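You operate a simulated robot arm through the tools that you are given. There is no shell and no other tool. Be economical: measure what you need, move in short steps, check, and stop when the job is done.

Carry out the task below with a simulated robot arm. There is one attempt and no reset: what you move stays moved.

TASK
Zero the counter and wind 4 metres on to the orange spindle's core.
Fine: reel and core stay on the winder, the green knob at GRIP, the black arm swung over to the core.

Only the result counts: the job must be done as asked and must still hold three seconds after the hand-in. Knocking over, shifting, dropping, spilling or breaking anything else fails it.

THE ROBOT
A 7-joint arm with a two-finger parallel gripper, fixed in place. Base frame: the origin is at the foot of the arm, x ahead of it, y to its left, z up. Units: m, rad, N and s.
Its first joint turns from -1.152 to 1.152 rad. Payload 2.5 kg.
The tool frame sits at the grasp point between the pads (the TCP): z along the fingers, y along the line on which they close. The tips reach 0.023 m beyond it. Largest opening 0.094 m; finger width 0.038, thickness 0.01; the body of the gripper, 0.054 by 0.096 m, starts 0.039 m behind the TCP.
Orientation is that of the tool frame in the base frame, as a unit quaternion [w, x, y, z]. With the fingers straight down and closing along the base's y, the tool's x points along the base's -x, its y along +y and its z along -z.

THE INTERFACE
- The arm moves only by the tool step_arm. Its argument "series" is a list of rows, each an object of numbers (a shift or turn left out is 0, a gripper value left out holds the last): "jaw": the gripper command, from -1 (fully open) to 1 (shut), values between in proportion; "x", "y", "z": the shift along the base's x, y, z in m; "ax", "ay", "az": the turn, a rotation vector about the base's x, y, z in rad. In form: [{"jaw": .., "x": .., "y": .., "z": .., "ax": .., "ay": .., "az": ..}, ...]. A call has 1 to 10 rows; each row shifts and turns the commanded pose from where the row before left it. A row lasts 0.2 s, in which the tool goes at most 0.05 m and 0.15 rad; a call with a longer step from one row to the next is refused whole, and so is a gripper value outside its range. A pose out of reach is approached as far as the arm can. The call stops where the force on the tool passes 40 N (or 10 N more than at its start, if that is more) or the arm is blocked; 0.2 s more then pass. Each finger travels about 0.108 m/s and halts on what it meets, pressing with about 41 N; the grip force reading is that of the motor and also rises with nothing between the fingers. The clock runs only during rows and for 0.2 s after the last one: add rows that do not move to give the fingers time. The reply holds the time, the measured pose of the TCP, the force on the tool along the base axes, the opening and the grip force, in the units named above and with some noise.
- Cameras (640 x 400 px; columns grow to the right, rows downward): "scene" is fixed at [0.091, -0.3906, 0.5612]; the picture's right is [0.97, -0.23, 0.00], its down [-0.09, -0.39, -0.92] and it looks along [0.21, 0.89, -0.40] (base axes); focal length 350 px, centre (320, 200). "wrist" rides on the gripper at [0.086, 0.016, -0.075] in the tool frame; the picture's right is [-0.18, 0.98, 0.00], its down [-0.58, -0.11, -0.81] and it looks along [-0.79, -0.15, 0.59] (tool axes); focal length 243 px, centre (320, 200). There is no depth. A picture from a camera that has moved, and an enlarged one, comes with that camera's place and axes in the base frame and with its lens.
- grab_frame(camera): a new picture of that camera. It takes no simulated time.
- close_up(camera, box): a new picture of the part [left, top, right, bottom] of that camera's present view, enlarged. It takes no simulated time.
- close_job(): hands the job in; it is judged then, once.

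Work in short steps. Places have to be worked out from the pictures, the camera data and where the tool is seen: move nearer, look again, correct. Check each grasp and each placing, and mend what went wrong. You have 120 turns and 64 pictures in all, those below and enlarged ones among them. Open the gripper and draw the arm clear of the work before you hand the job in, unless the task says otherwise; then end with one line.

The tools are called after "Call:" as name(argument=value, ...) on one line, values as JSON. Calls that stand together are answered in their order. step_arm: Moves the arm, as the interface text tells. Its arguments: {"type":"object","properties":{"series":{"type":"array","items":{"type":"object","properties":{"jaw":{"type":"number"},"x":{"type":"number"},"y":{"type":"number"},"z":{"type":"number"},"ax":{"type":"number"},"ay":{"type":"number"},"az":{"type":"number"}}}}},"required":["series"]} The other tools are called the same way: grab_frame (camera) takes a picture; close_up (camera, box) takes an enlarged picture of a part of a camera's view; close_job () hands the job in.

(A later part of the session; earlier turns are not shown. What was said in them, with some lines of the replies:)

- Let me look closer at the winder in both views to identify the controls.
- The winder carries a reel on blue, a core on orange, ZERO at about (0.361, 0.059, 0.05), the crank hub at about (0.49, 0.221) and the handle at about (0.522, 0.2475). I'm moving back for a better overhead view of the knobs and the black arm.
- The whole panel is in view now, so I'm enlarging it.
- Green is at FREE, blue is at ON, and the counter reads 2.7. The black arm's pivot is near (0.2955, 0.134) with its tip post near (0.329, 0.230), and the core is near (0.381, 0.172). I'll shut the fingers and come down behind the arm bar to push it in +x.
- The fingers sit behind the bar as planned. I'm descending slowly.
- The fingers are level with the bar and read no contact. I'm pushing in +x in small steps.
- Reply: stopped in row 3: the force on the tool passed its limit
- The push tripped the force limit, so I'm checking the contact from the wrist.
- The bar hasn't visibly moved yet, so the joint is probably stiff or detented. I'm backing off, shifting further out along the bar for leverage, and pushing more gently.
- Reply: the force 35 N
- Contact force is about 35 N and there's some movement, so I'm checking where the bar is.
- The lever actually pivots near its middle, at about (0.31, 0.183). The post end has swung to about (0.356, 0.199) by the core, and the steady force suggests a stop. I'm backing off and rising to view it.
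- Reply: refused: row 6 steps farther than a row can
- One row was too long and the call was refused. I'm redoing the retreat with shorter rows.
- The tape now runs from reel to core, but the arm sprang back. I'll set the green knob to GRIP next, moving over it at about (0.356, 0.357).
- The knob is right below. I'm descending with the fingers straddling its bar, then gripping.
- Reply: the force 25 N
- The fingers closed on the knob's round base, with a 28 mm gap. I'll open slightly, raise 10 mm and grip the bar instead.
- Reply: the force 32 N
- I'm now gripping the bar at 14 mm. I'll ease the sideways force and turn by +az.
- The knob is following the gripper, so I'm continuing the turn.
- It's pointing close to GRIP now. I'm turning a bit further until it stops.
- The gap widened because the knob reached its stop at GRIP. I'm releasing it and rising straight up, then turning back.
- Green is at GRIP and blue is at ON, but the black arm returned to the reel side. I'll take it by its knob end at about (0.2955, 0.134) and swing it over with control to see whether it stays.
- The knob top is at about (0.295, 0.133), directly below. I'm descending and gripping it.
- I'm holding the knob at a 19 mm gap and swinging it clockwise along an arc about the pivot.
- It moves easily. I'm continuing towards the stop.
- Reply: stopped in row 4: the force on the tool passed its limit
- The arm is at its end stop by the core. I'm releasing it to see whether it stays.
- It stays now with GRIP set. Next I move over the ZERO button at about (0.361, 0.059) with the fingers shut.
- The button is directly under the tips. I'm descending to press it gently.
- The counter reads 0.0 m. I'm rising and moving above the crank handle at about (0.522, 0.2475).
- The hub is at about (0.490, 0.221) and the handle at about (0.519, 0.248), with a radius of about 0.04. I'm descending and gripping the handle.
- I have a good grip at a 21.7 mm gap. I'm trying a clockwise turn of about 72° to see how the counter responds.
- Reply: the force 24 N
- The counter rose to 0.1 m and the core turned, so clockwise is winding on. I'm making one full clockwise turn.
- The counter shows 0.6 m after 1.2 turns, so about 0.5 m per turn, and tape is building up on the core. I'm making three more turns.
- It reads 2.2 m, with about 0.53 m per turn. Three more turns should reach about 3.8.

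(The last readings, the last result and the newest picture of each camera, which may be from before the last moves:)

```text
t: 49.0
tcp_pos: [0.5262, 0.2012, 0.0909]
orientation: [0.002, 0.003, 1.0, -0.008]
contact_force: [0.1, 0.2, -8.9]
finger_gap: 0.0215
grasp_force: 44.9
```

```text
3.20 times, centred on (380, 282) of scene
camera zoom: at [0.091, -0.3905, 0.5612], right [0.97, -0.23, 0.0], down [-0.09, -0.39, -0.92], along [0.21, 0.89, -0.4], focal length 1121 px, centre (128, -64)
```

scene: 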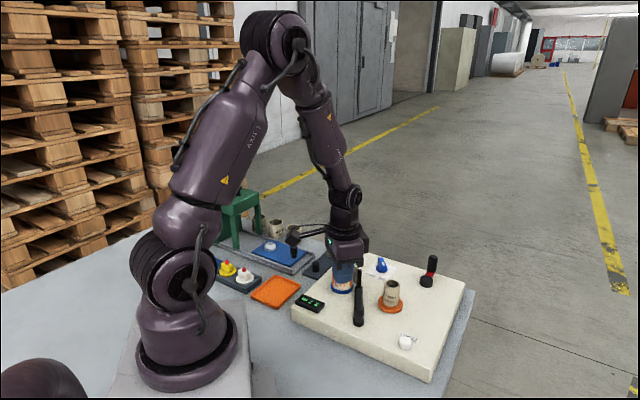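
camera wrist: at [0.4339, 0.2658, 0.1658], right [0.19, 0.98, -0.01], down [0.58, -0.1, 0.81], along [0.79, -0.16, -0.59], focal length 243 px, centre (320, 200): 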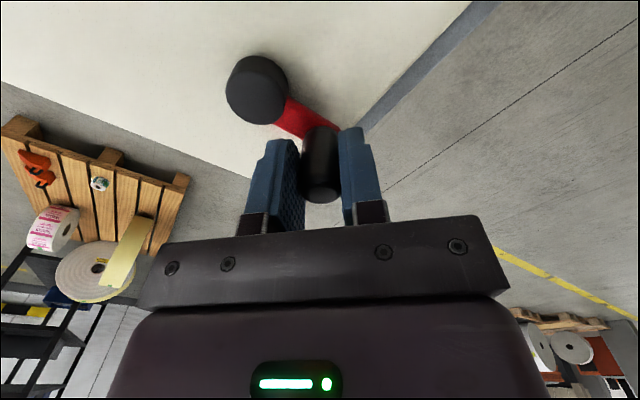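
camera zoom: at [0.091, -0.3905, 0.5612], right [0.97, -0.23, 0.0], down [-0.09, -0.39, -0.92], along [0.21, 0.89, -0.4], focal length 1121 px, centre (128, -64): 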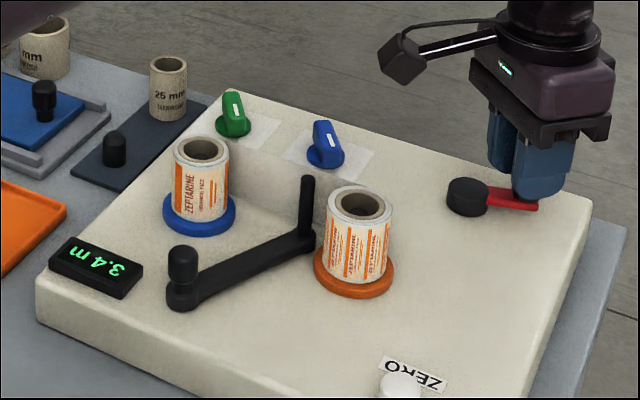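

It reads 3.4 m, at about 0.6 m per turn now. I'm making 0.7 of a turn and then checking.

Call:
step_arm(series=[{"x": -0.0191, "y": -0.0166}, {"x": -0.0252, "y": -0.0023}, {"x": -0.0217, "y": 0.0131}, {"x": -0.0099, "y": 0.0233}, {"x": 0.0057, "y": 0.0247}, {"x": 0.0191, "y": 0.0166}, {"x": 0.0252, "y": 0.0023}, {}])

Call:
close_up(camera="scene", box=[280, 280, 350, 330])

```text
t: 50.8
tcp_pos: [0.5009, 0.2594, 0.091]
orientation: [0.002, 0.005, 1.0, -0.012]
contact_force: [-7.6, -26.1, 21.2]
finger_gap: 0.0218
grasp_force: 45.0
```

```text
8.00 times, centred on (315, 305) of scene
camera zoom: at [0.0908, -0.3907, 0.5612], right [0.97, -0.23, 0.0], down [-0.09, -0.39, -0.92], along [0.21, 0.89, -0.4], focal length 2803 px, centre (360, -640)
```

zoom: 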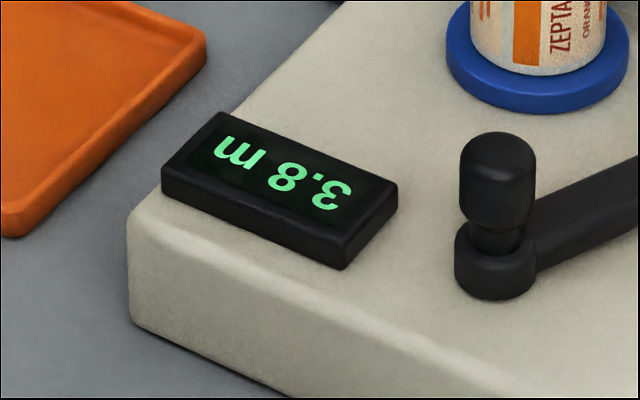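

It reads 3.8 m. I'm turning another 72° and checking.

Call:
step_arm(series=[{"x": 0.0217, "y": -0.0131}, {"x": 0.0099, "y": -0.0233}, {}])

Call:
close_up(camera="scene", box=[280, 280, 350, 330])

```text
t: 51.2
tcp_pos: [0.5177, 0.25, 0.0915]
orientation: [-0.003, 0.005, 1.0, -0.011]
contact_force: [-2.3, -3.0, 0.9]
finger_gap: 0.0214
grasp_force: 45.0
stopped in row 2: the force on the tool passed its limit (the readings are from after the stop); the commanded pose is now the measured one
```

```text
8.00 times, centred on (315, 305) of scene
camera zoom: at [0.091, -0.3906, 0.5612], right [0.97, -0.23, 0.0], down [-0.09, -0.39, -0.92], along [0.21, 0.89, -0.4], focal length 2803 px, centre (360, -640)
```

zoom: 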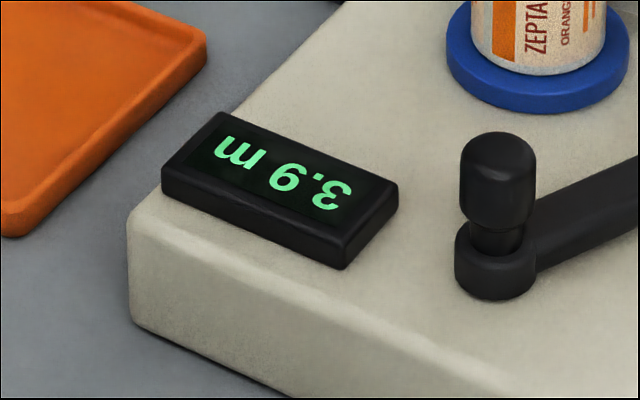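

It reads 3.9 m, and that call stopped on radial force. I'm continuing in smaller arc steps along the circle from the measured pose.

Call:
step_arm(series=[{"x": 0.0058, "y": -0.0074}, {"x": 0.0044, "y": -0.008}, {"x": 0.0018, "y": -0.0079}, {"x": 0.0005, "y": -0.0079}, {}])

Call:
close_up(camera="scene", box=[280, 280, 350, 330])

```text
t: 52.5
tcp_pos: [0.5307, 0.2174, 0.0907]
orientation: [-0.001, 0.004, 1.0, -0.011]
contact_force: [14.6, -2.0, -2.9]
finger_gap: 0.0216
grasp_force: 45.2
```

```text
8.00 times, centred on (315, 305) of scene
camera zoom: at [0.091, -0.3906, 0.5612], right [0.97, -0.23, 0.0], down [-0.09, -0.39, -0.92], along [0.21, 0.89, -0.4], focal length 2803 px, centre (360, -640)
```

zoom: 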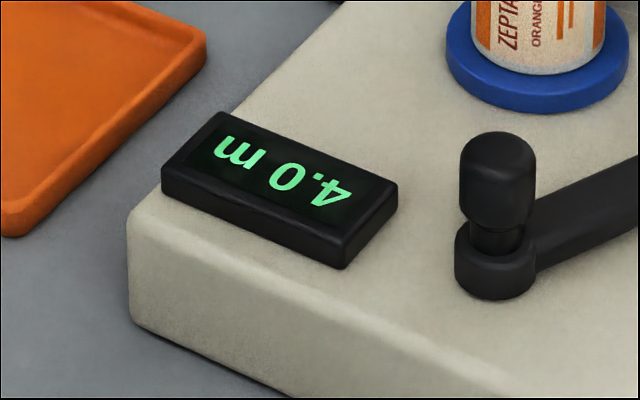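

The counter reads 4.0 m. I'm releasing the handle, rising straight up and drawing clear.

Call:
step_arm(series=[{"jaw": 0}, {}, {"z": 0.03}, {"z": 0.04}, {"z": 0.045}, {"z": 0.045, "x": -0.02}, {"z": 0.04, "x": -0.03}, {"z": 0.03, "x": -0.04}, {"x": -0.04}, {}])

Call:
close_up(camera="scene", box=[280, 220, 480, 345])

Call:
grab_frame(camera="wrist")

```text
t: 54.6
tcp_pos: [0.398, 0.2186, 0.3186]
orientation: [-0.003, 0.005, 1.0, -0.011]
contact_force: [0.3, 0.5, -0.3]
finger_gap: 0.047
grasp_force: 0.1
```

```text
3.20 times, centred on (380, 282) of scene
camera zoom: at [0.091, -0.3906, 0.5612], right [0.97, -0.23, 0.0], down [-0.09, -0.39, -0.92], along [0.21, 0.89, -0.4], focal length 1121 px, centre (128, -64)
```

zoom: 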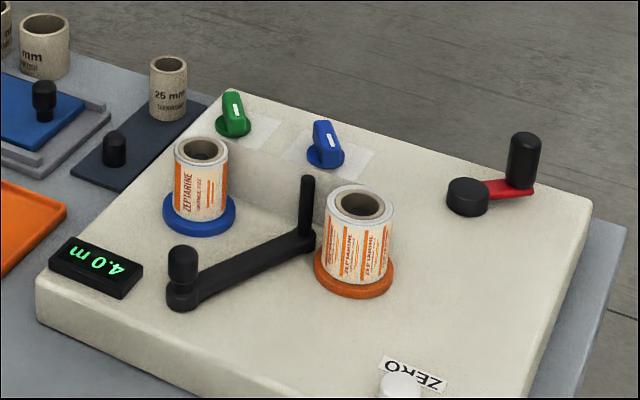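

```text
18 pictures are left
camera wrist: at [0.3126, 0.2381, 0.3947], right [0.19, 0.98, -0.02], down [0.59, -0.1, 0.81], along [0.79, -0.17, -0.59], focal length 243 px, centre (320, 200)
```

wrist: 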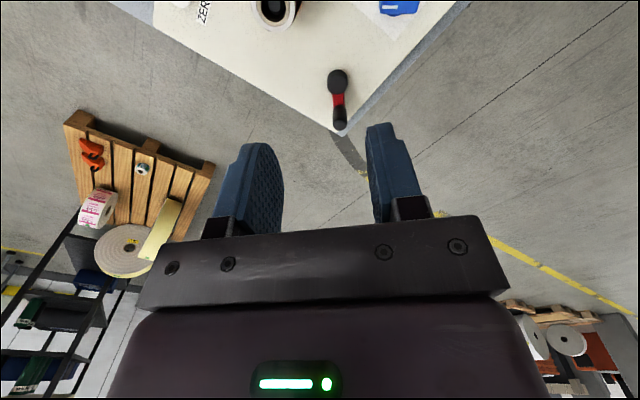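

The counter holds at 4.0, the arm is over the core, and green is at GRIP. I'm waiting a little with the gripper fully open to confirm it holds.

Call:
step_arm(series=[{"jaw": -1}, {"z": 0.03}, {}, {}, {}, {}, {}, {}, {}, {}])

Call:
close_up(camera="scene", box=[280, 220, 480, 345])

```text
t: 56.9
tcp_pos: [0.3975, 0.2179, 0.3503]
orientation: [-0.003, 0.004, 1.0, -0.01]
contact_force: [0.0, 0.3, 0.3]
finger_gap: 0.094
grasp_force: 0.2
```

```text
3.20 times, centred on (380, 282) of scene
camera zoom: at [0.091, -0.3906, 0.5612], right [0.97, -0.23, 0.0], down [-0.09, -0.39, -0.92], along [0.21, 0.89, -0.4], focal length 1121 px, centre (128, -64)
```

zoom: 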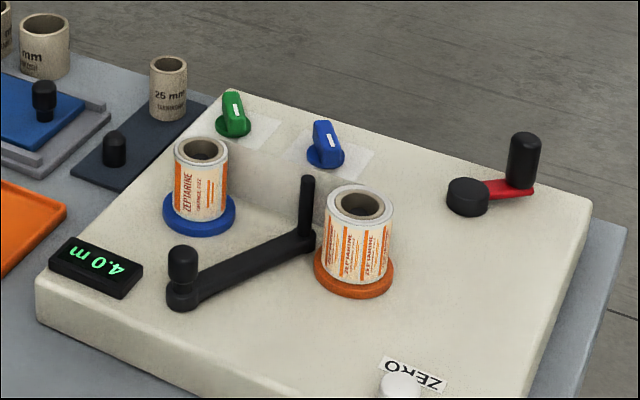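

Everything is stable, so I'm handing the job in.

Call:
close_job()

```text
The job is handed in.
```

I zeroed the counter and wound tape on to the orange spindle's core until it read 4.0 m; reel and core are still on the winder, the green knob is at GRIP, the black arm is over at the core, and the robot arm is clear.
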